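You operate a simulated robot arm through the tools that you are given. There is no shell and no other tool. Be economical: measure what you need, move in short steps, check, and stop when the job is done.

The job below is to be done with a simulated robot arm. You get a single attempt, and the scene is never put back.

## Task
Scrub the crust off the drip plate and drain the basin.
Fine: basket into the basin, brush back in its cup; the drain stays open.

Only the result counts: the job must be done as asked and must still hold three seconds after the hand-in. Knocking over, shifting, dropping, spilling or breaking anything else fails it.

## Robot
A 7-joint arm with a two-finger parallel gripper, fixed in place. Base frame: the origin is at the foot of the arm, x ahead of it, y to its left, z up; the work surface is at about z = 842. Readings come in mm, degrees, newtons and seconds.
With the tool pointing down near the work surface it reaches from about 300 to 700 mm from the base axis. Its first joint turns from -66.0 to 66.0 degrees. Payload 1.57 kg.
Tool frame: the origin (TCP) lies between the finger pads and is the grasp point; the fingertips stand 30 mm ahead of it; z points along the fingers, y is the line along which they close. Largest opening 110 mm; finger width 24, thickness 12; the body of the gripper, 48 by 112 mm, starts 78 mm behind the TCP.
Orientation is told as [roll, pitch, yaw] about the base's x, y, z axes, in that order, counted from this pose: with the fingers straight down and closing along the base's y, the tool's x points along the base's -x, its y along +y and its z along -z.

## Interface
- The arm moves only by the tool play_rows. Its argument "increments" is a list of rows, each a list of 6 numbers: the shift along the base's x, y, z in units of 50 mm (1.0 is 50 mm), then the turn, a rotation vector about the base's x, y, z in units of 6 degrees (1.0 is 6 degrees). In form: [[tx, ty, tz, rx, ry, rz], ...]. A call has 1 to 10 rows; each row shifts and turns the commanded pose from where the row before left it. "claw" is the closure in counts, from 0 (fully open) to 255 (shut), set as the call begins (left out, the last holds). A call with a number of a shift or a turn outside -1 to 1 is refused whole. A row lasts 0.2 s, in which the tool goes at most 50 mm and 8.6 degrees; a call with a longer step from one row to the next is refused whole, and so is a gripper value outside its range. Where a pose cannot be reached the arm comes as near as it can. A force on the tool above 40 N (or 10 N above the force at the start of the call, whichever is more), or a blocked arm, ends the call early, and 0.2 s more pass. The fingers move at their own pace (about 108 mm/s each) and stop on an object; they squeeze with about 42 N. The grip force told is the motor's: it shows also when the fingers shut on nothing. Time passes only in rows, and 0.2 s behind the last, so rows that do not move let the fingers close. It gives the time, the measured TCP pose, the force on the tool (base axes), the opening and the grip force at its end, in the units of the frame above (readings bear some noise).
- Cameras (640 x 400 px; columns grow to the right, rows downward): "scene" is fixed at [155.7, -378.8, 1416.8]; the picture's right is [0.86, -0.51, 0.00], its down [-0.28, -0.48, -0.83] and it looks along [0.42, 0.72, -0.55] (base axes); focal length 316 px, centre (320, 200). "wrist" rides on the gripper at [-36, 0, -80] in the tool frame; the picture's right is [0.00, -1.00, 0.00], its down [0.97, 0.00, -0.24] and it looks along [0.24, 0.00, 0.97] (tool axes); focal length 218 px, centre (320, 200).
- grab_frame(camera): a new picture of that camera. No time passes.
- locate(camera, pixels): for up to 12 pixels [column, row] of the newest picture of that camera ("zoom" is the newest enlarged one), the place [x, y, z] in the base frame of the surface seen there, good to about 3 mm, but the place of the scene camera against the robot may be out by one fixed shift of up to 12 mm in any direction. No time passes.
- close_up(camera, box): a new picture of the part [left, top, right, bottom] of that camera's present view, enlarged. No time passes.
- job_done(): hands the job in; it is judged then, once.

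Go step by step. Measure first, check grasps and placings, and put right what went wrong. The budget is 80 turns and 38 pictures, counting those below and the enlarged ones. Unless the task says otherwise, let go and move clear before handing in, and close with one line.

The tools are called after "Request:" by a JSON object that holds its "method" and its "body". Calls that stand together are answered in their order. play_rows: Moves the arm, as the interface text tells. Its arguments: {"type":"object","properties":{"increments":{"type":"array","items":{"type":"array","items":{"type":"number"}}},"claw":{"type":"number"}},"required":["increments"]} The other tools are called the same way: grab_frame (camera) takes a picture; locate (camera, pixels) gives the place of the surface under pixels of a picture; close_up (camera, box) takes an enlarged picture of a part of a camera's view; job_done () hands the job in.

At the start:

```text
time_s: 0.0
position: [392.1, 29.2, 1180.1]
ee_rot: [0.0, 0.0, 0.0]
force: [0.0, -0.5, 0.8]
width: 110.0
grip_force: 0.1
```

scene: 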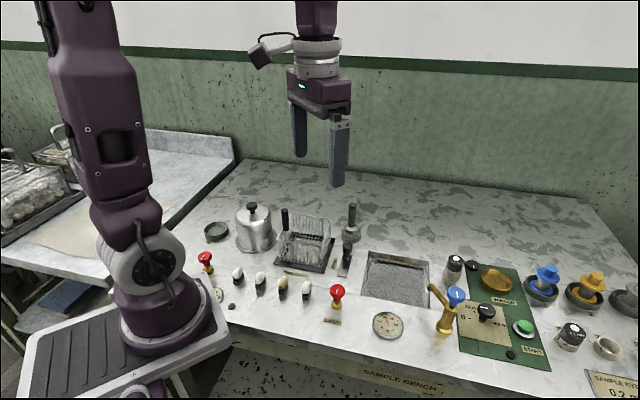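
wrist: 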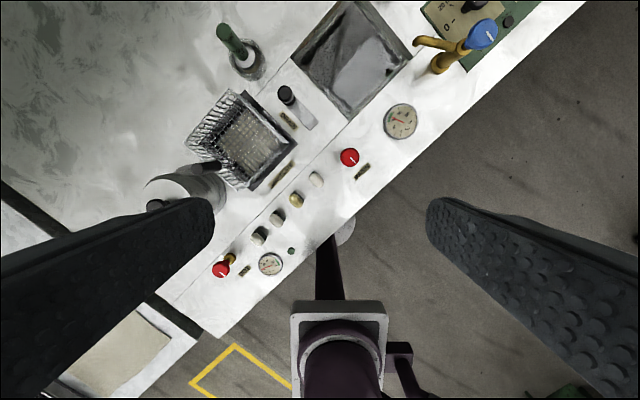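

The pictures show a basket on a drip plate near (303,240), a brush in a cup near (352,225), a basin near (395,278) with a slider/lever at (346,258), and knobs. I'll enlarge these.

Request:
{"method": "close_up", "body": {"camera": "scene", "box": [190, 180, 350, 310]}}

Request:
{"method": "close_up", "body": {"camera": "scene", "box": [320, 190, 480, 345]}}

Request:
{"method": "close_up", "body": {"camera": "wrist", "box": [180, 0, 420, 200]}}

```text
3.08 times, centred on (270, 245) of scene
```

zoom: 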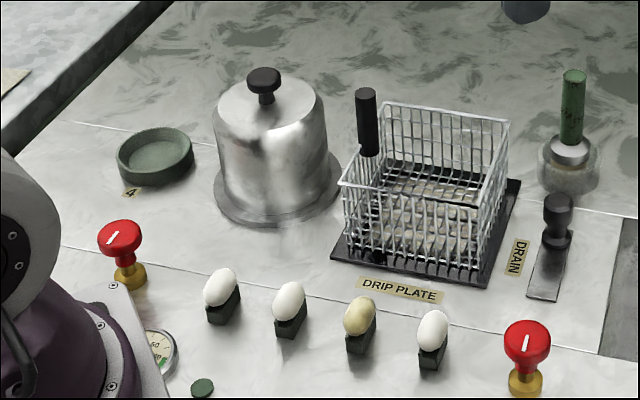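

```text
2.58 times, centred on (400, 268) of scene
```

zoom: 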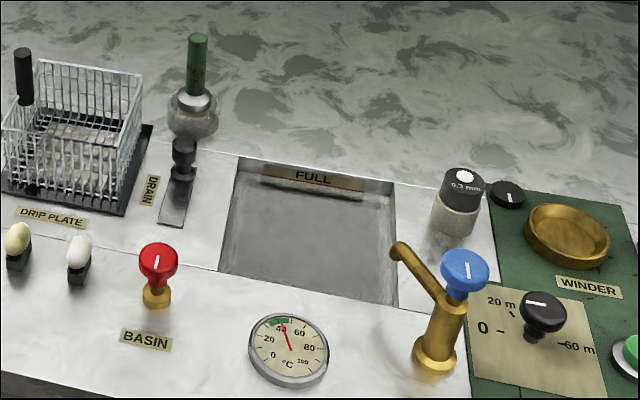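

```text
2.00 times, centred on (300, 100) of wrist
```

zoom: 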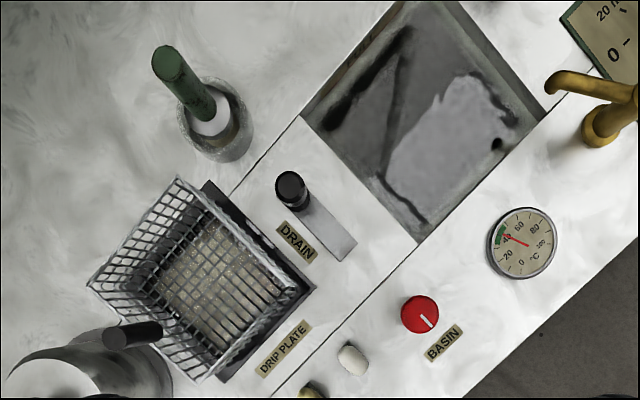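

Drain looks like a knob on a track plate (wrist zoom (290,190)→(340,245)); the crust lies on the plate beneath the basket. I'll measure key points.

Request:
{"method": "locate", "body": {"camera": "zoom", "pixels": [[290, 185], [345, 250], [300, 215], [168, 62], [205, 115], [240, 140], [178, 178], [88, 285], [195, 382], [315, 285], [110, 335], [155, 330]]}}

Request:
{"method": "locate", "body": {"camera": "scene", "pixels": [[285, 211], [285, 226], [352, 207], [350, 222], [348, 246], [341, 275], [369, 253], [428, 265], [424, 306], [362, 297], [395, 280], [338, 266]]}}

Request:
{"method": "locate", "body": {"camera": "wrist", "pixels": [[292, 58], [346, 3], [408, 55], [349, 117], [350, 70], [223, 185], [242, 140], [228, 135], [215, 160], [245, 120], [285, 160], [244, 188]]}}

```text
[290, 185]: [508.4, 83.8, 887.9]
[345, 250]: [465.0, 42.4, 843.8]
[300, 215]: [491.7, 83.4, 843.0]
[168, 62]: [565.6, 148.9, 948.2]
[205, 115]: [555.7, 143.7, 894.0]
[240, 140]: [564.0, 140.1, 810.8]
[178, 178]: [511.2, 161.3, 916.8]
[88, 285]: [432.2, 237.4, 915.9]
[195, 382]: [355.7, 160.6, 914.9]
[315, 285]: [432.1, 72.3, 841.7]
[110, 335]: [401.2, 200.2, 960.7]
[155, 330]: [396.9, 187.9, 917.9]
```

```text
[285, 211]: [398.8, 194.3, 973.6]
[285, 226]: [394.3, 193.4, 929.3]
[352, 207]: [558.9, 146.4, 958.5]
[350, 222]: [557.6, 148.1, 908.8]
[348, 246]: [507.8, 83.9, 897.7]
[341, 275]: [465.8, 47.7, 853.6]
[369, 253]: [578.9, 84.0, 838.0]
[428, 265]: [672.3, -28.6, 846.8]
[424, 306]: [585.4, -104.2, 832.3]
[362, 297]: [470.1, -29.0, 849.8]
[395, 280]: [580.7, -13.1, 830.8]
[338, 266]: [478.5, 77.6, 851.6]
```

```text
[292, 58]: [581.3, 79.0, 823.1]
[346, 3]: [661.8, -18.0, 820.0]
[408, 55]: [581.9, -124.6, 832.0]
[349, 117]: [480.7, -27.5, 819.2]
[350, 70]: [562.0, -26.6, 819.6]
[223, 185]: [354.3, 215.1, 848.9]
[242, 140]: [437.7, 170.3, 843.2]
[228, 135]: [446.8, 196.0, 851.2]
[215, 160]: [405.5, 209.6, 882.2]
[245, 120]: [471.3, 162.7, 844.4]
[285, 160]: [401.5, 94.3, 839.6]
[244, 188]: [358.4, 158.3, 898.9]
```

Basket handle is at about (397,193), rim z≈916; basin centre about (576,-25); drain knob at (508,84,888). I'll move nearer for a better look at drain and basket.

Request:
{"method": "play_rows", "body": {"increments": [[0.6, 0.4, -0.6, 0, 0, 0], [0.6, 0.4, -0.6, 0, 0, 0], [0.2, 0.2, -0.6, 0, 0, 0], [0, 0, 0, 0, 0, 0]]}}

Request:
{"method": "grab_frame", "body": {"camera": "wrist"}}

Request:
{"method": "close_up", "body": {"camera": "scene", "box": [315, 220, 375, 290]}}

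```text
time_s: 1.0
position: [463.1, 80.1, 1090.0]
ee_rot: [0.0, 0.0, 0.0]
force: [-0.4, 0.5, 0.1]
width: 110.2
grip_force: 0.0
```

```text
32 pictures are left
```

wrist: 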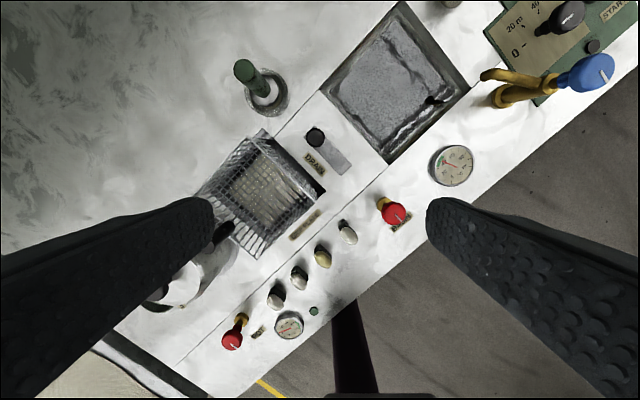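

```text
5.71 times, centred on (345, 255) of scene
```

zoom: 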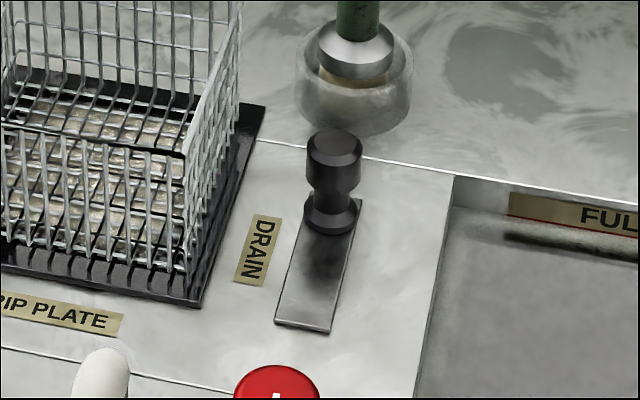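

The drain is a slider knob at the far end of its track; it should slide toward the near end. I'll turn 45° so the fingers close across the track, and half-close above the knob.

Request:
{"method": "play_rows", "body": {"increments": [[0.2, 0, -0.2, 0, 0, 0.95], [0.2, 0, -0.2, 0, 0, 0.95], [0.2, 0, -0.2, 0, 0, 0.95], [0.2, 0, -0.2, 0, 0, 0.95], [0.1, 0.06, -0.2, 0, 0, 0.95], [0, 0, -0.2, 0, 0, 0.95], [0, 0, -0.2, 0, 0, 0.95], [0, 0, -0.2, 0, 0, 0.85], [0, 0, 0, 0, 0, 0]], "claw": 139}}

Request:
{"method": "grab_frame", "body": {"camera": "wrist"}}

```text
time_s: 3.0
position: [507.3, 83.5, 1010.2]
ee_rot: [0.0, 0.0, 45.1]
force: [0.3, 0.5, 0.3]
width: 50.1
grip_force: 0.0
```

```text
30 pictures are left
```

wrist: 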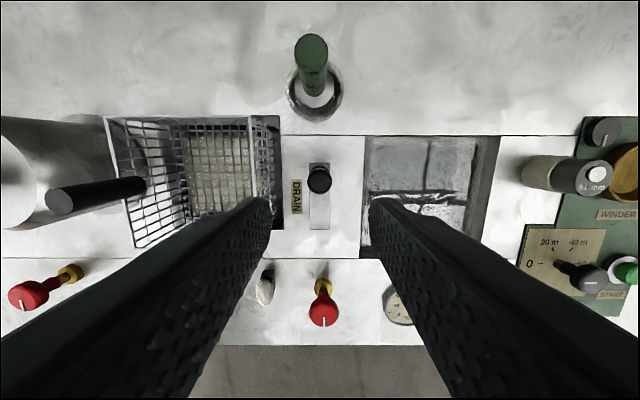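

The view is now aligned with the bench; knob top at (319,180), brush handle top (311,50), basket corners visible. I'll measure these in this view.

Request:
{"method": "locate", "body": {"camera": "wrist", "pixels": [[319, 180], [319, 225], [319, 166], [311, 48], [314, 95], [332, 105], [60, 202], [130, 187], [105, 118], [249, 118], [135, 247], [278, 122]]}}

Request:
{"method": "locate", "body": {"camera": "wrist", "pixels": [[370, 136], [498, 136], [365, 255], [420, 160], [430, 205], [240, 160], [205, 190], [10, 180], [30, 210], [60, 130], [290, 95], [314, 75]]}}

```text
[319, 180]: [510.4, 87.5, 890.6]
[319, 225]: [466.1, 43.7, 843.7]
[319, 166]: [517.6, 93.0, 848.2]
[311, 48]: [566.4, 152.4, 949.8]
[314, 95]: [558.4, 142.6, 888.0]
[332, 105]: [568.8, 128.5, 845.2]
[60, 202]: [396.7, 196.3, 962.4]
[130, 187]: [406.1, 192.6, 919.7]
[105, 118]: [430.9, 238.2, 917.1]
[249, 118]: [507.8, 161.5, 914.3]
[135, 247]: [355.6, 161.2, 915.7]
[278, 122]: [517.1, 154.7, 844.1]
```

```text
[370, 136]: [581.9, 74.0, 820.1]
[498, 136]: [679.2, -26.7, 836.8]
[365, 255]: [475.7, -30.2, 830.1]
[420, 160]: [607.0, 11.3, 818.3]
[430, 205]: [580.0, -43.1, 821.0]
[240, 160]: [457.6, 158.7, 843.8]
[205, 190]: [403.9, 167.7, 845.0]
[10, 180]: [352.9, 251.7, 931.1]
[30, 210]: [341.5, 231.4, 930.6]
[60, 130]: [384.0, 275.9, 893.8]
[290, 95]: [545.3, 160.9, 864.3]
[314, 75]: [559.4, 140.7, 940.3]
```

Knob centre ≈(509,86), top 890. I'll descend so the fingers straddle it and close.

Request:
{"method": "play_rows", "body": {"increments": [[0.03, 0.04, -0.8, 0, 0, 0], [0, 0, -0.8, 0, 0, 0], [0, 0, -0.6, 0, 0, 0], [0, 0, -0.38, 0, 0, 0], [0, 0, 0, 0, 0, 0]]}}

Request:
{"method": "play_rows", "body": {"increments": [[0, 0, 0, 0, 0, 0], [0, 0, 0, 0, 0, 0], [0, 0, 0, 0, 0, 0]], "claw": 255}}

```text
time_s: 4.2
position: [507.5, 86.8, 879.9]
ee_rot: [0.1, 0.0, 44.9]
force: [-0.2, 0.1, -0.8]
width: 50.3
grip_force: 0.0
```

```text
time_s: 5.0
position: [509.7, 83.6, 879.4]
ee_rot: [-0.1, 0.0, 44.9]
force: [17.3, -16.5, -10.5]
width: 23.5
grip_force: 35.6
```

Knob is gripped (23.5 mm). I'll slide it toward the near end, easing the sideways load.

Request:
{"method": "play_rows", "body": {"increments": [[0.03, -0.03, 0, 0, 0, 0], [-0.12, -0.12, 0, 0, 0, 0], [-0.15, -0.15, 0, 0, 0, 0], [-0.15, -0.15, 0, 0, 0, 0], [-0.15, -0.15, 0, 0, 0, 0], [0, 0, 0, 0, 0, 0]]}}

Request:
{"method": "grab_frame", "body": {"camera": "wrist"}}

```text
time_s: 6.4
position: [483.0, 59.6, 882.7]
ee_rot: [0.0, -0.3, 45.2]
force: [4.3, 30.3, -4.3]
width: 23.9
grip_force: 35.6
```

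```text
29 pictures are left
```

wrist: 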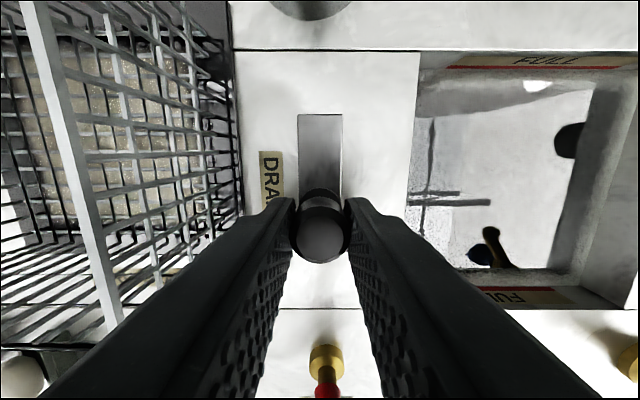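

The knob moved ~37 mm with some resistance. I'll push a little further to find the end stop.

Request:
{"method": "play_rows", "body": {"increments": [[-0.05, -0.02, 0, 0, 0, 0], [-0.1, -0.1, 0, 0, 0, 0], [-0.1, -0.1, 0, 0, 0, 0], [0, 0, 0, 0, 0, 0]]}}

Request:
{"method": "grab_frame", "body": {"camera": "scene"}}

```text
time_s: 7.4
position: [468.2, 43.2, 881.4]
ee_rot: [-0.1, 0.0, 44.8]
force: [-0.5, -0.7, -0.4]
width: 0.0
grip_force: 21.0
```

```text
28 pictures are left
```

scene: 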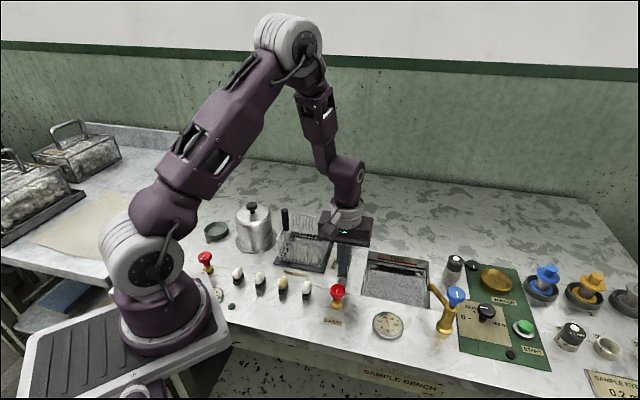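

Fingers slipped off at the end stop (width 0). I'll rise straight up and look at the knob and the water.

Request:
{"method": "play_rows", "body": {"increments": [[0, 0, 0.6, 0, 0, 0], [0, 0, 0.8, 0, 0, 0], [0, 0, 0.8, 0, 0, 0], [0.4, 0.4, 0.4, 0, 0, 0], [0, 0, 0, 0, 0, 0]]}}

Request:
{"method": "grab_frame", "body": {"camera": "wrist"}}

Request:
{"method": "close_up", "body": {"camera": "scene", "box": [320, 220, 450, 320]}}

```text
time_s: 8.6
position: [490.7, 63.9, 1012.5]
ee_rot: [-0.1, 0.1, 45.0]
force: [0.1, -0.3, 0.3]
width: 0.2
grip_force: 21.5
```

```text
27 pictures are left
```

wrist: 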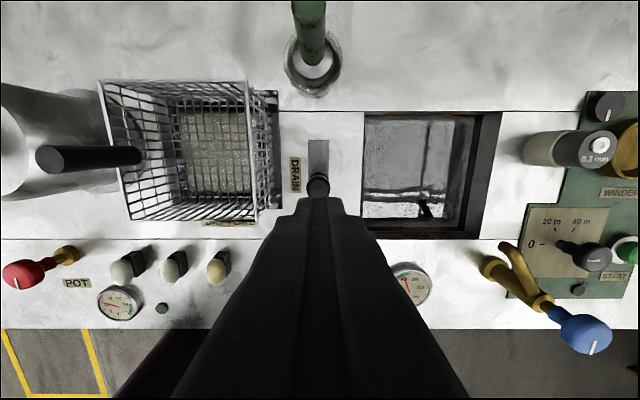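

```text
4.00 times, centred on (385, 270) of scene
```

zoom: 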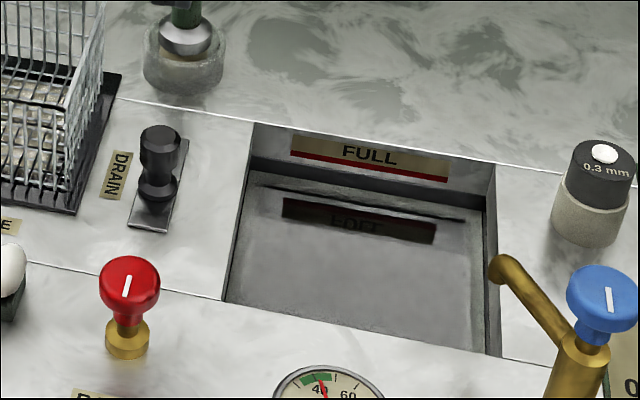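

Water is draining (level lower than before). I'll check the knob's exact position and see whether it stays put.

Request:
{"method": "locate", "body": {"camera": "wrist", "pixels": [[317, 182], [318, 142], [395, 150], [440, 160]]}}

Request:
{"method": "locate", "body": {"camera": "zoom", "pixels": [[160, 135], [150, 228], [185, 140], [350, 280]]}}

```text
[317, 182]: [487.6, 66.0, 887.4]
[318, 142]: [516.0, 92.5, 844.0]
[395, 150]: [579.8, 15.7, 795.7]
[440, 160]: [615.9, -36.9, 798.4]
```

```text
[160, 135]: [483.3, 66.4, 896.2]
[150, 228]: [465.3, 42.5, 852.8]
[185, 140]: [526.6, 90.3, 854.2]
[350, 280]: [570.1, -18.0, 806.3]
```

The knob stays ~31 mm along its track. Now measuring the bell near the basket handle for clearance.

Request:
{"method": "locate", "body": {"camera": "scene", "pixels": [[252, 206], [258, 213], [240, 215], [268, 215], [271, 240], [255, 245], [285, 214], [285, 224], [236, 240]]}}

Request:
{"method": "locate", "body": {"camera": "wrist", "pixels": [[50, 158], [60, 150], [100, 157], [135, 155], [95, 120], [5, 130], [60, 110], [98, 85], [130, 219], [240, 82]]}}

```text
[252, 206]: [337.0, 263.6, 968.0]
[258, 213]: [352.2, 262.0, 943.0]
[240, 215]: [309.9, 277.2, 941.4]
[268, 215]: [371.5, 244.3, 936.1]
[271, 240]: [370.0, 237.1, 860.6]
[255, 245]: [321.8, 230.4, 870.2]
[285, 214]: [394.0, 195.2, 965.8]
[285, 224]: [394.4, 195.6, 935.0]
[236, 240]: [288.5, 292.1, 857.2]
```

```text
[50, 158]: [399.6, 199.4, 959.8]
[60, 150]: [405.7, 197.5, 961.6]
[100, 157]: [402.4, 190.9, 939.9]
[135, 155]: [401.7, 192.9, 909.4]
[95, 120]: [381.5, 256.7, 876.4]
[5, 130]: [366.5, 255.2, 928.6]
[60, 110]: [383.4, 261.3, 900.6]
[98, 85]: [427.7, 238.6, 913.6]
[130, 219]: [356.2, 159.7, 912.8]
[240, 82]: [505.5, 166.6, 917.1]
```

Bell is ~45 mm from the handle, so a 44 mm opening fits. I'll move over the handle at (397,197), keeping height.

Request:
{"method": "play_rows", "body": {"increments": [[-0.3, 0.44, 0.2, 0, 0, 0], [-0.3, 0.44, 0, 0, 0, 0], [-0.4, 0.6, 0, 0, 0, 0], [-0.4, 0.6, 0, 0, 0, 0], [-0.48, 0.58, 0, 0, 0, 0], [0, 0, 0, 0, 0, 0]], "claw": 153}}

Request:
{"method": "grab_frame", "body": {"camera": "wrist"}}

```text
time_s: 10.0
position: [395.3, 196.6, 1022.5]
ee_rot: [0.0, 0.1, 45.1]
force: [-0.3, 0.4, -0.3]
width: 43.8
grip_force: 0.2
```

```text
25 pictures are left
```

wrist: 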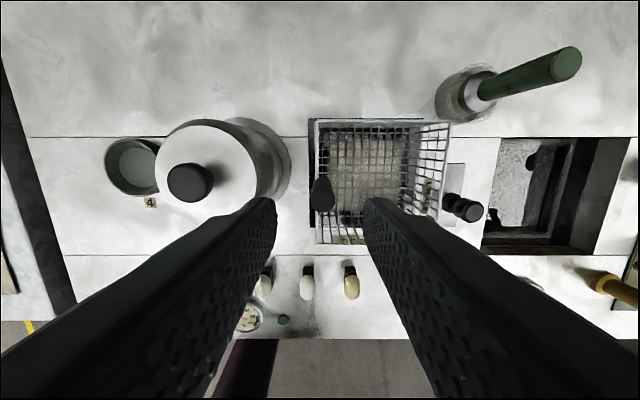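

Handle is at (322,195), almost centred between the fingers. Check its location, and the water.

Request:
{"method": "locate", "body": {"camera": "wrist", "pixels": [[323, 202], [322, 212], [312, 200], [334, 200], [322, 180], [316, 119], [450, 123], [318, 245], [463, 209], [515, 170]]}}

```text
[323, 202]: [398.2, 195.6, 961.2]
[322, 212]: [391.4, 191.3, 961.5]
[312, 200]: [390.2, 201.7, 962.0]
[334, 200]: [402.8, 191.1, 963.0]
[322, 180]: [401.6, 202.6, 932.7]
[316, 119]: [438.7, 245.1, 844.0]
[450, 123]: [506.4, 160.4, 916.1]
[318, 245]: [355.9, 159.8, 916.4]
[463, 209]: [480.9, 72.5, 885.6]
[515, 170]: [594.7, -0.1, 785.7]
```

Handle axis (397,196), top 962. Descending to TCP z≈948 and gripping.

Request:
{"method": "play_rows", "body": {"increments": [[0.03, -0.01, -0.5, 0, 0, 0], [0, 0, -0.5, 0, 0, 0], [0, 0, -0.49, 0, 0, 0], [0, 0, 0, 0, 0, 0]]}}

Request:
{"method": "play_rows", "body": {"increments": [[0, 0, 0, 0, 0, 0], [0, 0, 0, 0, 0, 0], [0, 0, 0, 0, 0, 0]], "claw": 255}}

```text
time_s: 11.0
position: [396.6, 196.7, 946.7]
ee_rot: [0.0, -0.1, 45.0]
force: [0.1, 0.4, -0.4]
width: 44.1
grip_force: 0.1
```

```text
time_s: 11.8
position: [396.8, 196.5, 948.1]
ee_rot: [-0.1, 0.0, 45.1]
force: [-0.3, 0.0, -0.1]
width: 16.4
grip_force: 31.9
```

Handle gripped (16.4 mm). Lifting slowly and checking the basket hangs level.

Request:
{"method": "play_rows", "body": {"increments": [[0, 0, 0.1, 0, 0, 0], [0, 0, 0.2, 0, 0, 0], [0, 0, 0.3, 0, 0, 0], [0, 0, 0.4, 0, 0, 0], [0, 0, 0.4, 0, 0, 0], [0, 0, 0.2, 0, 0, 0], [0, 0, 0, 0, 0, 0]]}}

Request:
{"method": "close_up", "body": {"camera": "scene", "box": [220, 150, 480, 340]}}

```text
time_s: 13.4
position: [398.5, 195.7, 1025.8]
ee_rot: [0.1, 0.0, 45.0]
force: [-0.2, -1.2, -0.4]
width: 16.2
grip_force: 31.4
```

```text
2.11 times, centred on (350, 245) of scene
```

zoom: 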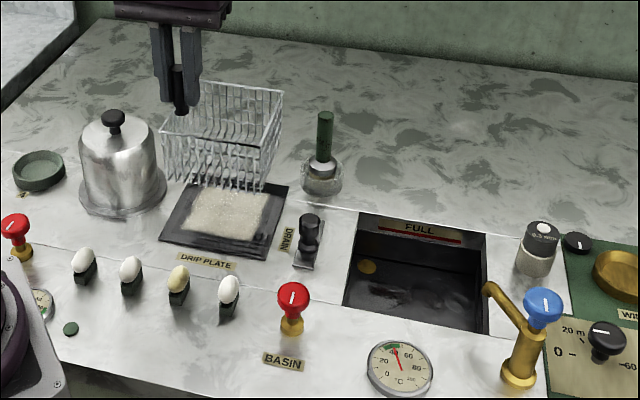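

Basket hangs level and the basin is nearly empty. Crust is visible at zoom (185–270,190–240). Measuring crust, basin and spout.

Request:
{"method": "locate", "body": {"camera": "zoom", "pixels": [[200, 190], [270, 195], [183, 225], [250, 240], [225, 215], [168, 238], [267, 256], [488, 288], [360, 215], [485, 235], [400, 280], [345, 305]]}}

Request:
{"method": "locate", "body": {"camera": "zoom", "pixels": [[540, 295], [520, 330], [486, 332], [460, 325], [324, 118], [324, 150], [320, 165], [309, 215], [366, 267], [285, 190], [320, 190], [160, 145]]}}

```text
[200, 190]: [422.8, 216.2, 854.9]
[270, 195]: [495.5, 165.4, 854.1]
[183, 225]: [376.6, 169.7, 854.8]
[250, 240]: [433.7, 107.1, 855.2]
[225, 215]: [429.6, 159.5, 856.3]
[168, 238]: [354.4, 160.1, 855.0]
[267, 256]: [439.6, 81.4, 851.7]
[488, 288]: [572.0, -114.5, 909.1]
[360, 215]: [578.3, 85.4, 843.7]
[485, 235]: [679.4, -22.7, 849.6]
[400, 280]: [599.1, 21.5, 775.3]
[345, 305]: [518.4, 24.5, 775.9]
```

```text
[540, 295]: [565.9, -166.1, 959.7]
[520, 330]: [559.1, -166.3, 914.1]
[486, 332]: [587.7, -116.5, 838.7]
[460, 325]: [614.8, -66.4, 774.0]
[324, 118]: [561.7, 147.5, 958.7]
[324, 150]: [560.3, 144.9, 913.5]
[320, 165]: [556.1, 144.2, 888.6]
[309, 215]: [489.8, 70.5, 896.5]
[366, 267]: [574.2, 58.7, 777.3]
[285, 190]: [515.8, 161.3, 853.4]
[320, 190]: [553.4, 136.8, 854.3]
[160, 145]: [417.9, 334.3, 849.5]
```

Basin floor ≈766, so the set-down TCP height is ≈869. I'll shift the basket toward the near side, then carry it right over the basin to handle position (552,5).

Request:
{"method": "play_rows", "body": {"increments": [[-0.17, -0.17, 0, 0, 0, 0], [-0.06, -0.3, 0, 0, 0, 0], [0.4, -0.4, 0, 0, 0, 0], [0.5, -0.5, 0, 0, 0, 0], [0.5, -0.5, 0, 0, 0, 0], [0.5, -0.5, 0, 0, 0, 0], [0.5, -0.5, 0, 0, 0, 0], [0.5, -0.5, 0, 0, 0, 0], [0.4, -0.4, 0, 0, 0, 0], [0, 0, 0, 0, 0, 0]]}}

Request:
{"method": "grab_frame", "body": {"camera": "wrist"}}

```text
time_s: 15.6
position: [550.9, 8.6, 1025.9]
ee_rot: [0.0, 0.0, 45.1]
force: [0.3, -0.1, -1.3]
width: 16.5
grip_force: 31.2
```

```text
23 pictures are left
```

wrist: 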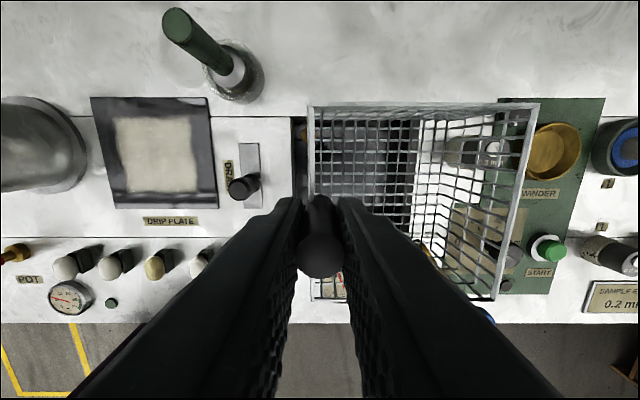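

Basket is above the basin. Measuring rim corners, the basin edges, and the now clear plate and crust.

Request:
{"method": "locate", "body": {"camera": "wrist", "pixels": [[312, 107], [537, 107], [495, 297], [318, 297], [293, 119], [297, 200], [114, 119], [190, 118], [199, 186], [122, 191], [93, 98], [213, 203]]}}

Request:
{"method": "locate", "body": {"camera": "wrist", "pixels": [[178, 20], [225, 70], [240, 60], [262, 78], [232, 100], [157, 155], [245, 187], [250, 148], [102, 150], [300, 160]]}}

```text
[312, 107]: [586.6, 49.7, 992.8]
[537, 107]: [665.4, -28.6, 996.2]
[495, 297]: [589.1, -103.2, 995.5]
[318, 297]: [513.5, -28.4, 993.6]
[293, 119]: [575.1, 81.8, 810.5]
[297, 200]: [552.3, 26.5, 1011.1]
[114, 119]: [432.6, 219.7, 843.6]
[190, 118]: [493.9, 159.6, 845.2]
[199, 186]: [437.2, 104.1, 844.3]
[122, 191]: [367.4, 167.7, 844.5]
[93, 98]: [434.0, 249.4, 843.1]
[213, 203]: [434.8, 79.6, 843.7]
```

```text
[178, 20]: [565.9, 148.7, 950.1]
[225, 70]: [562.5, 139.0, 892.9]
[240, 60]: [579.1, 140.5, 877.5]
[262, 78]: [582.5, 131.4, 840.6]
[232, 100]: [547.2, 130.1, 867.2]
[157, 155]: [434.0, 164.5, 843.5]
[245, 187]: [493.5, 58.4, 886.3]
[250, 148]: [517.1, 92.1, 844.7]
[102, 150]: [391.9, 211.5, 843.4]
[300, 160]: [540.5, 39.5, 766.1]
```

Rim centre (588.6,-27.6) fits inside the basin with margin. Descending in steps.

Request:
{"method": "play_rows", "body": {"increments": [[-0.04, -0.01, -0.4, 0, 0, 0], [0, 0, -0.5, 0, 0, 0], [0, 0, -0.5, 0, 0, 0], [0, 0, -0.5, 0, 0, 0], [0, 0, -0.4, 0, 0, 0], [0, 0, -0.3, 0, 0, 0], [0, 0, -0.2, 0, 0, 0], [0, 0, 0, 0, 0, 0]]}}

Request:
{"method": "close_up", "body": {"camera": "scene", "box": [320, 200, 480, 330]}}

```text
time_s: 17.4
position: [546.6, 7.4, 887.0]
ee_rot: [0.0, 0.0, 45.0]
force: [-0.1, 0.4, -1.4]
width: 16.4
grip_force: 31.1
```

```text
3.08 times, centred on (400, 265) of scene
```

zoom: 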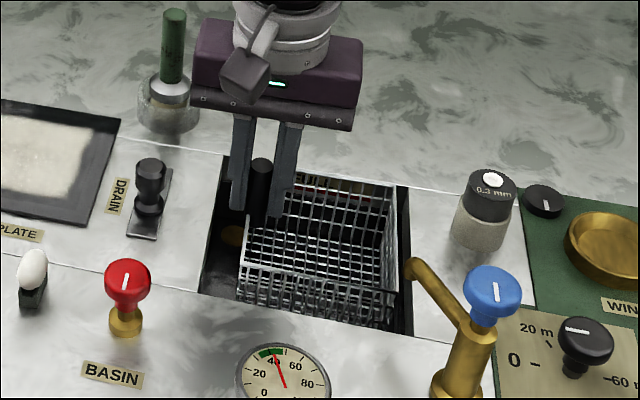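

It's inside the walls with all sides clear. A slight shift right, then down to the floor.

Request:
{"method": "play_rows", "body": {"increments": [[0.06, -0.06, -0.1, 0, 0, 0], [0, 0, -0.1, 0, 0, 0], [0, 0, -0.08, 0, 0, 0], [0, 0, -0.06, 0, 0, 0], [0, 0, 0, 0, 0, 0]]}}

```text
time_s: 18.6
position: [551.3, 3.6, 868.5]
ee_rot: [-0.1, 0.0, 44.9]
force: [1.0, 0.3, -0.8]
width: 16.1
grip_force: 31.6
```

No clear contact force yet; lowering a few mm more.

Request:
{"method": "play_rows", "body": {"increments": [[0, 0, -0.04, 0, 0, 0], [0, 0, -0.03, 0, 0, 0], [0, 0, 0, 0, 0, 0]]}}

Request:
{"method": "close_up", "body": {"camera": "scene", "box": [360, 230, 440, 310]}}

```text
time_s: 19.4
position: [551.7, 5.1, 866.0]
ee_rot: [-0.1, -0.1, 44.9]
force: [-1.8, 3.2, 19.7]
width: 16.5
grip_force: 31.4
```

```text
5.00 times, centred on (400, 270) of scene
```

zoom: 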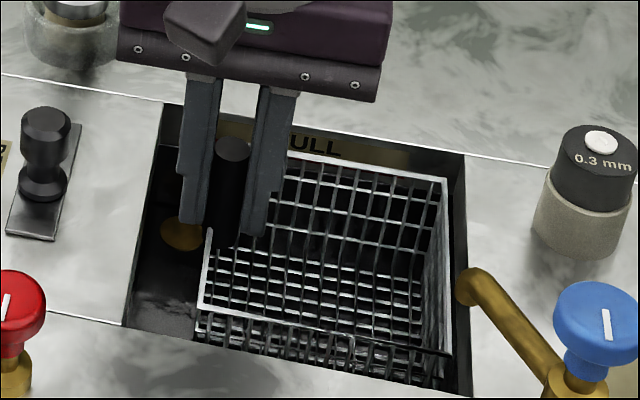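

Contact felt (≈20 N) and the basket sits in the basin. Easing up slightly, opening to 30 mm, then rising.

Request:
{"method": "play_rows", "body": {"increments": [[0, 0, 0.04, 0, 0, 0], [0, 0, 0, 0, 0, 0]]}}

Request:
{"method": "play_rows", "body": {"increments": [[0, 0, 0, 0, 0, 0], [0, 0, 0, 0, 0, 0]], "claw": 187}}

Request:
{"method": "play_rows", "body": {"increments": [[0, 0, 0.3, 0, 0, 0], [0, 0, 0.6, 0, 0, 0], [0, 0, 0.8, 0, 0, 0], [0, 0, 0.8, 0, 0, 0], [0, 0, 0.8, 0, 0, 0], [0, 0, 0.3, 0, 0, 0], [0, 0, 0, 0, 0, 0]]}}

Request:
{"method": "grab_frame", "body": {"camera": "wrist"}}

```text
time_s: 20.0
position: [550.8, 4.2, 867.2]
ee_rot: [0.2, 0.1, 45.0]
force: [0.4, -0.3, -0.7]
width: 16.1
grip_force: 31.6
```

```text
time_s: 20.6
position: [549.7, 3.9, 867.7]
ee_rot: [0.0, 0.0, 45.1]
force: [0.2, -0.2, -0.5]
width: 29.2
grip_force: 0.0
```

```text
time_s: 22.2
position: [552.0, 4.1, 1049.9]
ee_rot: [0.0, -0.1, 45.1]
force: [0.0, 0.2, 0.4]
width: 29.4
grip_force: 0.0
```

```text
20 pictures are left
```

wrist: 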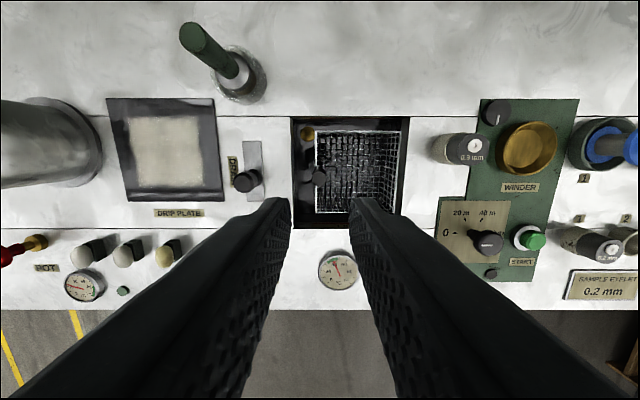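

Basket is in the basin. Next, go above the brush at about (562,147) for an overhead look.

Request:
{"method": "play_rows", "body": {"increments": [[0.05, 0.5, 0, 0, 0, 0], [0.05, 0.7, 0, 0, 0, 0], [0.05, 0.8, 0, 0, 0, 0], [0.05, 0.8, 0, 0, 0, 0], [0, 0.06, 0, 0, 0, 0], [0, 0, 0, 0, 0, 0]], "claw": 139}}

Request:
{"method": "grab_frame", "body": {"camera": "wrist"}}

```text
time_s: 23.6
position: [560.8, 146.8, 1046.8]
ee_rot: [0.0, 0.1, 45.0]
force: [-0.6, 0.6, -0.2]
width: 50.0
grip_force: 0.1
```

```text
19 pictures are left
```

wrist: 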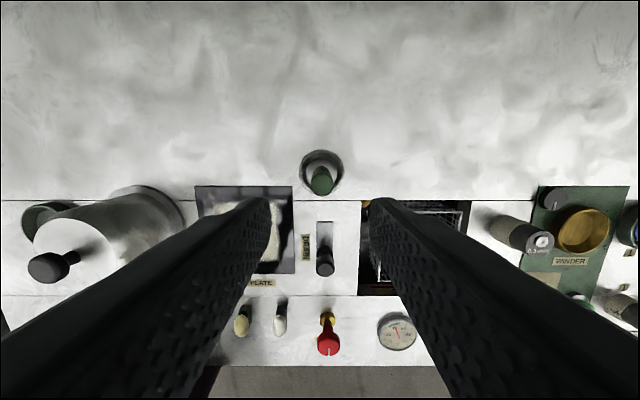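

Request:
{"method": "close_up", "body": {"camera": "wrist", "box": [280, 130, 360, 210]}}

Request:
{"method": "locate", "body": {"camera": "wrist", "pixels": [[321, 180], [312, 180], [331, 180], [321, 190], [321, 163], [300, 165], [343, 165], [321, 151]]}}

```text
5.00 times, centred on (320, 170) of wrist
```

zoom: 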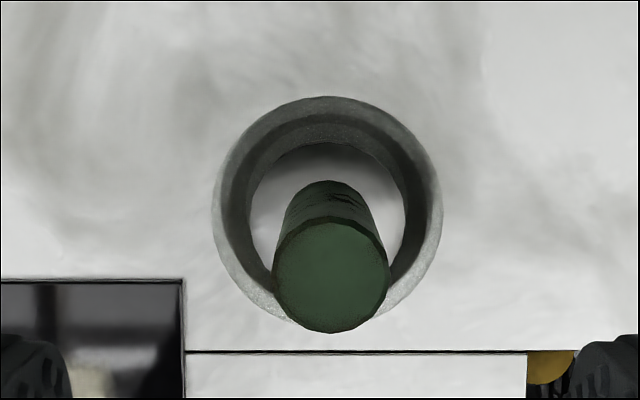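

```text
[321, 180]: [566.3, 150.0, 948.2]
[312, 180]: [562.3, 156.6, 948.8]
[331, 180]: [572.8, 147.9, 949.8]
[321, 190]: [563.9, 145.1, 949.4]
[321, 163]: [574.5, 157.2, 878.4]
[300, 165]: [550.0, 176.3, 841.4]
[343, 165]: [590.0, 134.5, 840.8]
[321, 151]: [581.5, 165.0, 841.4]
```

Brush handle axis at ≈(565.5,148.5), top 949, ~19 mm thick. Descending to TCP z≈926 and gripping.

Request:
{"method": "play_rows", "body": {"increments": [[0.09, 0.03, -0.6, 0, 0, 0], [0, 0, -0.7, 0, 0, 0], [0, 0, -0.6, 0, 0, 0], [0, 0, -0.5, 0, 0, 0], [0, 0, 0, 0, 0, 0]]}}

Request:
{"method": "play_rows", "body": {"increments": [[0, 0, 0, 0, 0, 0], [0, 0, 0, 0, 0, 0], [0, 0, 0, 0, 0, 0]], "claw": 255}}

Request:
{"method": "close_up", "body": {"camera": "scene", "box": [310, 180, 400, 260]}}

```text
time_s: 24.8
position: [565.6, 146.1, 928.0]
ee_rot: [0.1, 0.0, 45.0]
force: [0.1, -0.1, -0.2]
width: 50.2
grip_force: 0.1
```

```text
time_s: 25.6
position: [565.0, 148.2, 928.1]
ee_rot: [0.0, 0.1, 44.9]
force: [-0.9, -0.3, 0.0]
width: 18.8
grip_force: 33.3
```

```text
5.00 times, centred on (355, 220) of scene
```

zoom: 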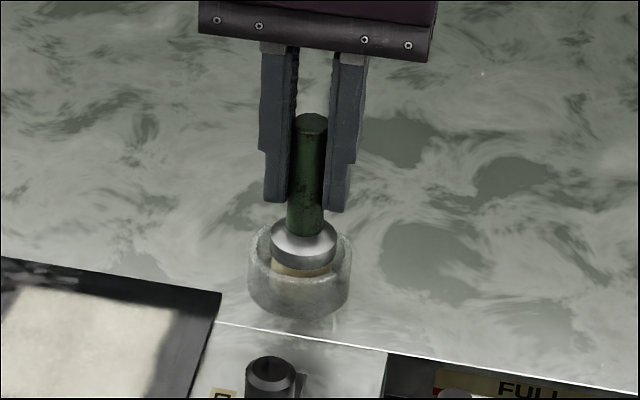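

Brush gripped (18.8 mm). Lifting straight up out of the cup.

Request:
{"method": "play_rows", "body": {"increments": [[0, 0, 0.2, 0, 0, 0], [0, 0, 0.3, 0, 0, 0], [0, 0, 0.4, 0, 0, 0], [0, 0, 0.5, 0, 0, 0], [0, 0, 0.2, 0, 0, 0], [0, 0, 0, 0, 0, 0]]}}

Request:
{"method": "close_up", "body": {"camera": "scene", "box": [290, 160, 410, 260]}}

```text
time_s: 27.0
position: [565.0, 147.6, 1008.0]
ee_rot: [-0.1, 0.0, 45.0]
force: [0.0, 0.4, -0.1]
width: 18.6
grip_force: 33.5
```

```text
4.00 times, centred on (350, 210) of scene
```

zoom: 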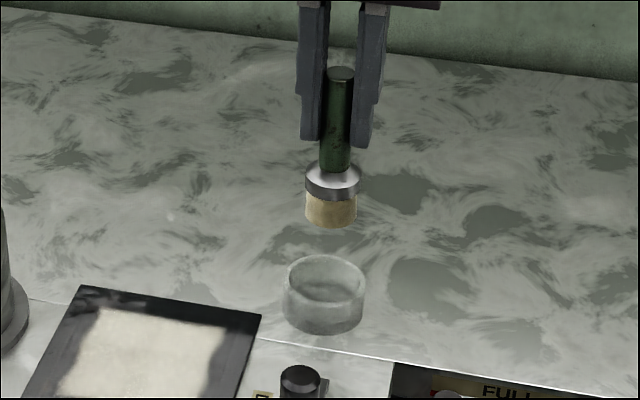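

Brush is out clean. Measuring the bristle bottom and the cup position for later.

Request:
{"method": "locate", "body": {"camera": "zoom", "pixels": [[331, 224], [331, 200], [340, 75], [322, 332], [322, 258], [284, 290], [364, 290], [325, 292]]}}

```text
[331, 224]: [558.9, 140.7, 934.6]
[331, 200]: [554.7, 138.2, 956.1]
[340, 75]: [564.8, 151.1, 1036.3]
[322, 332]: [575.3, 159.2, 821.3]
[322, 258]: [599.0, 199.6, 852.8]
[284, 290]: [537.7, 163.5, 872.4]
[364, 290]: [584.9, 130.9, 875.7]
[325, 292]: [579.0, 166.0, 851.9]
```

Bristle bottom is ~83 mm below TCP, so contact with the plate comes at TCP z≈928. Moving above the crust's far-left corner (u=150,v=458 → 430,218) and lowering.

Request:
{"method": "play_rows", "body": {"increments": [[-0.4, 0.2, 0, 0, 0, 0], [-0.6, 0.3, 0, 0, 0, 0], [-0.8, 0.4, 0, 0, 0, 0], [-0.6, 0.35, 0, 0, 0, 0], [-0.3, 0.15, 0, 0, 0, 0], [0, 0, -0.5, 0, 0, 0], [0, 0, -0.5, 0, 0, 0], [0, 0, -0.4, 0, 0, 0], [0, 0, 0, 0, 0, 0]]}}

Request:
{"method": "play_rows", "body": {"increments": [[0, 0, -0.06, 0, 0, 0], [0, 0, -0.04, 0, 0, 0], [0, 0, 0, 0, 0, 0]]}}

```text
time_s: 29.0
position: [429.6, 218.0, 939.1]
ee_rot: [-0.1, 0.1, 45.0]
force: [-0.1, -0.3, -1.4]
width: 18.9
grip_force: 33.1
```

```text
time_s: 29.8
position: [429.5, 218.7, 933.5]
ee_rot: [-0.1, 0.0, 45.0]
force: [-0.4, -2.6, 11.8]
width: 19.2
grip_force: 32.9
```

Contact made at 11.8 N. Doing the first stroke pair and checking the effect.

Request:
{"method": "play_rows", "body": {"increments": [[-0.18, -0.18, 0, 0, 0, 0], [-0.18, -0.18, 0, 0, 0, 0], [-0.18, -0.18, 0, 0, 0, 0], [-0.18, -0.18, 0, 0, 0, 0], [-0.18, -0.18, 0, 0, 0, 0], [-0.18, -0.18, 0, 0, 0, 0], [0.2, -0.2, 0, 0, 0, 0], [0.18, 0.18, 0, 0, 0, 0], [0.18, 0.18, 0, 0, 0, 0], [0.18, 0.18, 0, 0, 0, 0]]}}

Request:
{"method": "close_up", "body": {"camera": "scene", "box": [250, 180, 370, 290]}}

```text
time_s: 32.0
position: [413.5, 180.2, 933.4]
ee_rot: [-0.1, 0.1, 45.0]
force: [-2.9, -0.9, 7.1]
width: 18.8
grip_force: 33.4
```

```text
3.64 times, centred on (310, 235) of scene
```

zoom: 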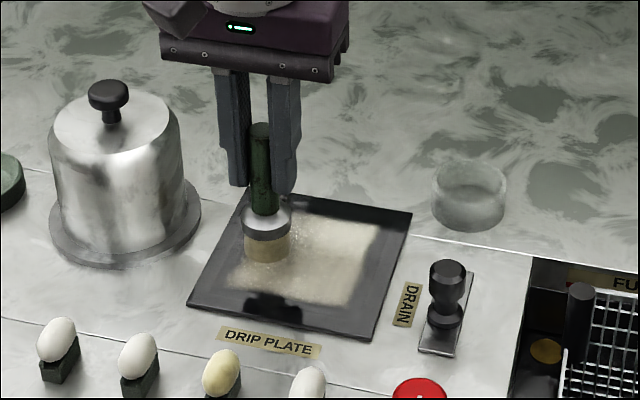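

The crust clears where brushed (left strip fading). Continuing the raster to the right.

Request:
{"method": "play_rows", "body": {"increments": [[0.18, 0.18, 0, 0, 0, 0], [0.18, 0.18, 0, 0, 0, 0], [0.18, 0.18, 0, 0, 0, 0], [0.2, -0.2, 0, 0, 0, 0], [-0.18, -0.18, 0, 0, 0, 0], [-0.18, -0.18, 0, 0, 0, 0], [-0.18, -0.18, 0, 0, 0, 0], [-0.18, -0.18, 0, 0, 0, 0], [-0.18, -0.18, 0, 0, 0, 0], [-0.18, -0.18, 0, 0, 0, 0]]}}

Request:
{"method": "play_rows", "body": {"increments": [[0.2, -0.2, 0, 0, 0, 0], [0.18, 0.18, 0, 0, 0, 0], [0.18, 0.18, 0, 0, 0, 0], [0.18, 0.18, 0, 0, 0, 0], [0.18, 0.18, 0, 0, 0, 0], [0.18, 0.18, 0, 0, 0, 0], [0.18, 0.18, 0, 0, 0, 0], [0.2, -0.2, 0, 0, 0, 0]]}}

Request:
{"method": "play_rows", "body": {"increments": [[-0.18, -0.18, 0, 0, 0, 0], [-0.18, -0.18, 0, 0, 0, 0], [-0.18, -0.18, 0, 0, 0, 0], [-0.18, -0.18, 0, 0, 0, 0], [-0.18, -0.18, 0, 0, 0, 0], [-0.18, -0.18, 0, 0, 0, 0], [0.2, -0.2, 0, 0, 0, 0]]}}

Request:
{"method": "play_rows", "body": {"increments": [[0.18, 0.18, 0, 0, 0, 0], [0.18, 0.18, 0, 0, 0, 0], [0.18, 0.18, 0, 0, 0, 0], [0.18, 0.18, 0, 0, 0, 0], [0.18, 0.18, 0, 0, 0, 0], [0.18, 0.18, 0, 0, 0, 0]]}}

Request:
{"method": "close_up", "body": {"camera": "scene", "box": [250, 180, 370, 290]}}

```text
time_s: 34.2
position: [395.0, 143.7, 934.3]
ee_rot: [0.0, 0.0, 44.9]
force: [0.7, -0.5, -1.5]
width: 18.7
grip_force: 33.0
```

```text
time_s: 36.0
position: [472.1, 178.5, 934.4]
ee_rot: [0.0, 0.0, 45.1]
force: [0.0, -1.0, -0.5]
width: 18.7
grip_force: 33.0
```

```text
time_s: 37.6
position: [426.8, 113.4, 933.1]
ee_rot: [-0.1, 0.0, 45.0]
force: [-1.6, 1.9, 6.6]
width: 18.9
grip_force: 33.3
```

```text
time_s: 39.0
position: [480.5, 168.9, 932.7]
ee_rot: [0.0, 0.0, 44.9]
force: [-0.8, 0.4, 0.7]
width: 19.4
grip_force: 33.1
```

```text
3.64 times, centred on (310, 235) of scene
```

zoom: 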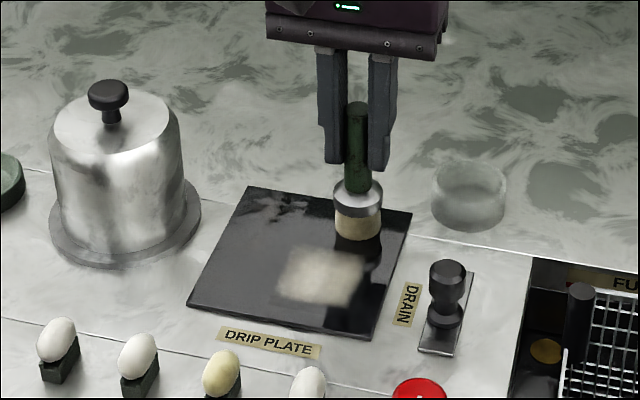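

Most is gone; a patch remains at zoom (280–365,250–302) where contact was lost. Measuring it.

Request:
{"method": "locate", "body": {"camera": "zoom", "pixels": [[295, 252], [362, 258], [278, 290], [345, 303], [320, 275], [270, 205], [300, 200]]}}

Request:
{"method": "close_up", "body": {"camera": "wrist", "box": [150, 100, 400, 280]}}

```text
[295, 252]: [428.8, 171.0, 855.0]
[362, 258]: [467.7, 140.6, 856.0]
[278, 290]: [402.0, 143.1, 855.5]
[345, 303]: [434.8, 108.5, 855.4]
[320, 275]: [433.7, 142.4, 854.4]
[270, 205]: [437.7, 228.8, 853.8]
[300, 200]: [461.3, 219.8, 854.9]
```

```text
2.22 times, centred on (275, 190) of wrist
```

zoom: 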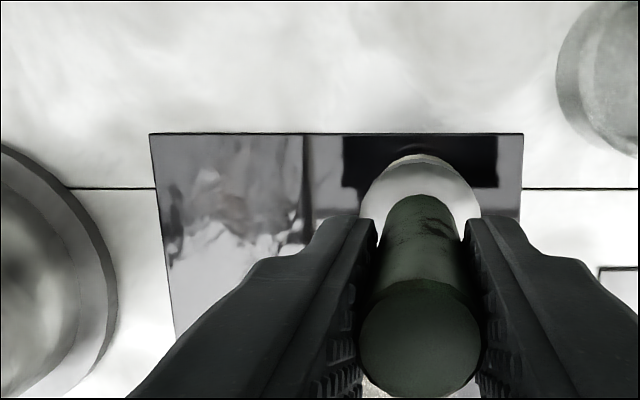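

Patch spans u≈185–233, v≈382–428. I'll press ~3 mm lower and run denser strokes there.

Request:
{"method": "play_rows", "body": {"increments": [[-0.1, -0.2, 0, 0, 0, 0], [-0.1, -0.1, -0.04, 0, 0, 0], [0, 0, -0.03, 0, 0, 0], [0, 0, 0, 0, 0, 0]]}}

Request:
{"method": "play_rows", "body": {"increments": [[-0.18, -0.18, 0, 0, 0, 0], [-0.18, -0.18, 0, 0, 0, 0], [-0.18, -0.18, 0, 0, 0, 0], [-0.18, -0.18, 0, 0, 0, 0], [-0.18, -0.18, 0, 0, 0, 0], [-0.15, 0.15, 0, 0, 0, 0]]}}

```text
time_s: 40.0
position: [472.0, 154.3, 929.8]
ee_rot: [0.0, -0.1, 44.9]
force: [7.6, 3.9, 23.4]
width: 19.4
grip_force: 33.6
```

```text
time_s: 41.4
position: [419.8, 115.2, 929.7]
ee_rot: [0.0, 0.0, 45.0]
force: [3.9, -5.3, 14.1]
width: 18.9
grip_force: 33.3
```

Good contact (14–23 N). Continuing strokes leftward over the patch.

Request:
{"method": "play_rows", "body": {"increments": [[0.18, 0.18, 0, 0, 0, 0], [0.18, 0.18, 0, 0, 0, 0], [0.18, 0.18, 0, 0, 0, 0], [0.18, 0.18, 0, 0, 0, 0], [-0.15, 0.15, 0, 0, 0, 0], [-0.18, -0.18, 0, 0, 0, 0], [-0.18, -0.18, 0, 0, 0, 0], [-0.18, -0.18, 0, 0, 0, 0], [-0.18, -0.18, 0, 0, 0, 0], [-0.15, 0.15, 0, 0, 0, 0]]}}

Request:
{"method": "play_rows", "body": {"increments": [[0.18, 0.18, 0, 0, 0, 0], [0.18, 0.18, 0, 0, 0, 0], [0.18, 0.18, 0, 0, 0, 0], [0.18, 0.18, 0, 0, 0, 0], [-0.15, 0.15, 0, 0, 0, 0], [-0.18, -0.18, 0, 0, 0, 0], [-0.18, -0.18, 0, 0, 0, 0], [-0.18, -0.18, 0, 0, 0, 0], [-0.18, -0.18, 0, 0, 0, 0], [-0.15, 0.15, 0, 0, 0, 0]]}}

Request:
{"method": "play_rows", "body": {"increments": [[0.18, 0.18, 0, 0, 0, 0], [0.18, 0.18, 0, 0, 0, 0], [0.18, 0.18, 0, 0, 0, 0], [0.18, 0.18, 0, 0, 0, 0], [0.18, 0.18, 0, 0, 0, 0], [0.18, 0.18, 0, 0, 0, 0]]}}

Request:
{"method": "close_up", "body": {"camera": "scene", "box": [250, 180, 370, 290]}}

```text
time_s: 43.6
position: [403.1, 130.3, 929.4]
ee_rot: [0.0, -0.1, 45.0]
force: [0.1, -0.7, -0.9]
width: 19.0
grip_force: 33.2
```

```text
time_s: 45.8
position: [388.3, 144.4, 927.6]
ee_rot: [-0.1, 0.0, 44.9]
force: [0.3, -0.3, -1.3]
width: 19.3
grip_force: 33.0
```

```text
time_s: 47.2
position: [441.6, 199.1, 929.8]
ee_rot: [-0.1, 0.0, 45.0]
force: [0.7, 0.8, -1.2]
width: 19.1
grip_force: 33.6
```

```text
3.64 times, centred on (310, 235) of scene
```

zoom: 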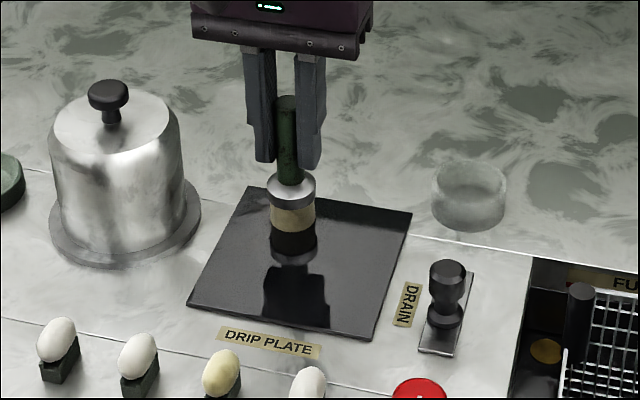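

The plate looks clean. Lifting clear for an unobstructed check of the plate and the brush's slip in the grip.

Request:
{"method": "play_rows", "body": {"increments": [[0, 0, 0.4, 0, 0, 0], [0, 0, 0.6, 0, 0, 0], [0, 0, 0.6, 0, 0, 0], [0.6, -0.2, 0, 0, 0, 0], [0.8, -0.3, 0, 0, 0, 0], [0.6, -0.25, 0, 0, 0, 0], [0.4, -0.2, 0, 0, 0, 0], [0, 0, 0, 0, 0, 0]]}}

Request:
{"method": "close_up", "body": {"camera": "scene", "box": [250, 150, 410, 290]}}

Request:
{"method": "locate", "body": {"camera": "zoom", "pixels": [[150, 250], [200, 240]]}}

```text
time_s: 49.0
position: [562.5, 151.1, 1009.3]
ee_rot: [0.0, 0.0, 45.0]
force: [0.8, 0.0, -0.9]
width: 19.1
grip_force: 33.1
```

```text
2.86 times, centred on (330, 220) of scene
```

zoom: 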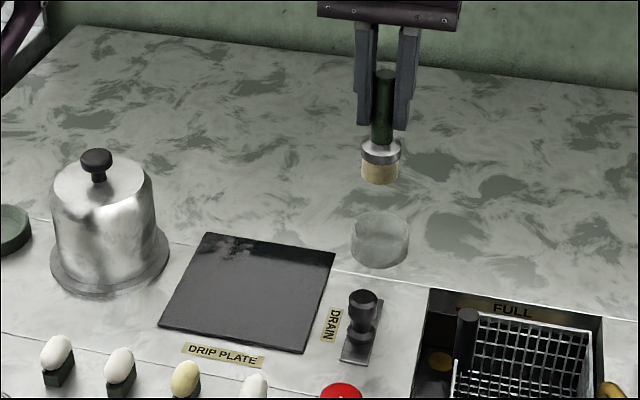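

```text
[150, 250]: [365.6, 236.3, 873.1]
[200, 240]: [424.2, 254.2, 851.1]
```

The plate is dark and clean, with faint mottling along the far-left edge (zoom 205–280,240–262) that may be reflection; checking it closer.

Request:
{"method": "close_up", "body": {"camera": "scene", "box": [285, 200, 340, 242]}}

Request:
{"method": "close_up", "body": {"camera": "wrist", "box": [150, 130, 350, 300]}}

```text
9.52 times, centred on (312, 221) of scene
```

zoom: 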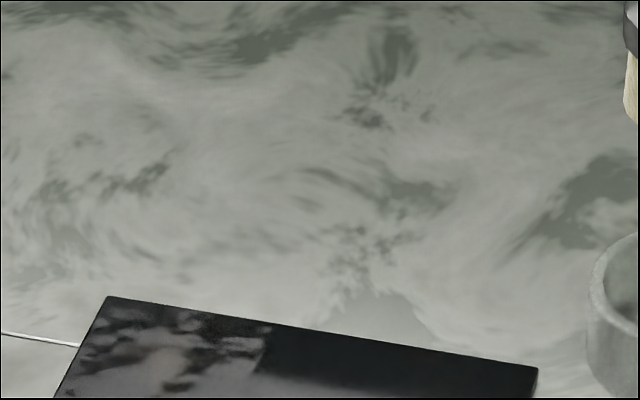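

```text
2.35 times, centred on (250, 215) of wrist
```

zoom: 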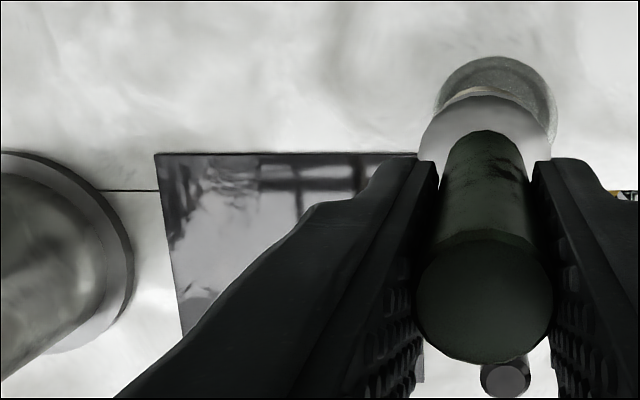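

The mottling is a mirror reflection, not tan crust. Returning the brush: aligning to the original grip spot and lowering into the cup.

Request:
{"method": "play_rows", "body": {"increments": [[0.07, -0.08, 0, 0, 0, 0], [0, 0, 0, 0, 0, 0], [0, 0, -0.3, 0, 0, 0], [0, 0, -0.3, 0, 0, 0], [0, 0, 0, 0, 0, 0]]}}

Request:
{"method": "close_up", "body": {"camera": "scene", "box": [310, 180, 400, 260]}}

```text
time_s: 50.2
position: [566.6, 149.0, 980.0]
ee_rot: [0.0, 0.0, 45.0]
force: [0.5, -0.1, -0.3]
width: 19.1
grip_force: 33.2
```

```text
5.00 times, centred on (355, 220) of scene
```

zoom: 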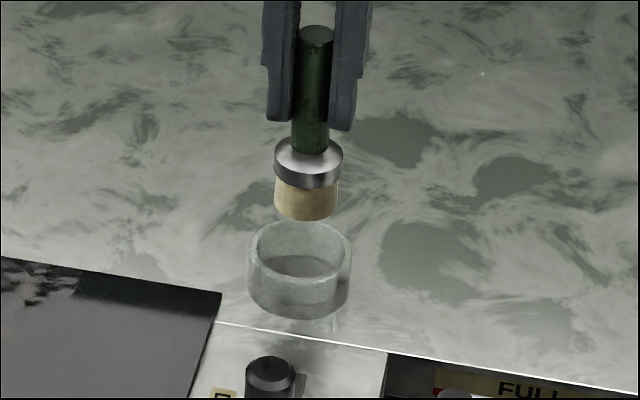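

The brush hangs above the cup, aligned. Lowering in slowly.

Request:
{"method": "play_rows", "body": {"increments": [[0, 0, -0.3, 0, 0, 0], [0, 0, -0.3, 0, 0, 0], [0, 0, -0.2, 0, 0, 0], [0, 0, -0.1, 0, 0, 0], [0, 0, 0, 0, 0, 0]]}}

Request:
{"method": "close_up", "body": {"camera": "scene", "box": [310, 180, 400, 260]}}

```text
time_s: 51.4
position: [564.8, 148.7, 935.1]
ee_rot: [0.0, 0.0, 45.0]
force: [-0.7, 0.6, -0.8]
width: 19.0
grip_force: 33.1
```

```text
5.00 times, centred on (355, 220) of scene
```

zoom: 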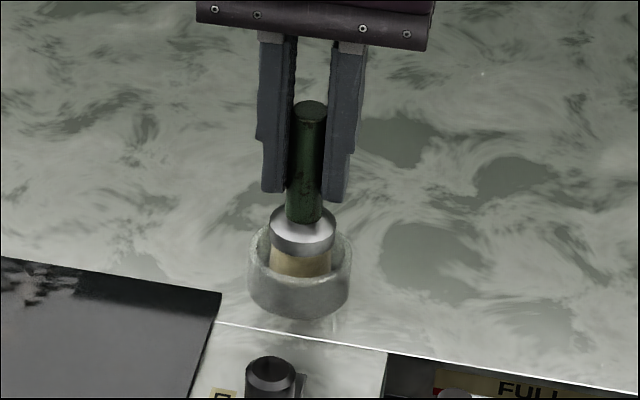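

Brush is inside the cup, centred, a few mm above its floor. Lowering to contact.

Request:
{"method": "play_rows", "body": {"increments": [[0, 0, -0.06, 0, 0, 0], [0, 0, -0.06, 0, 0, 0], [0, 0, 0, 0, 0, 0]]}}

```text
time_s: 52.2
position: [565.6, 148.8, 929.4]
ee_rot: [-0.1, -0.1, 45.1]
force: [-0.7, -1.1, 3.8]
width: 19.2
grip_force: 33.5
```

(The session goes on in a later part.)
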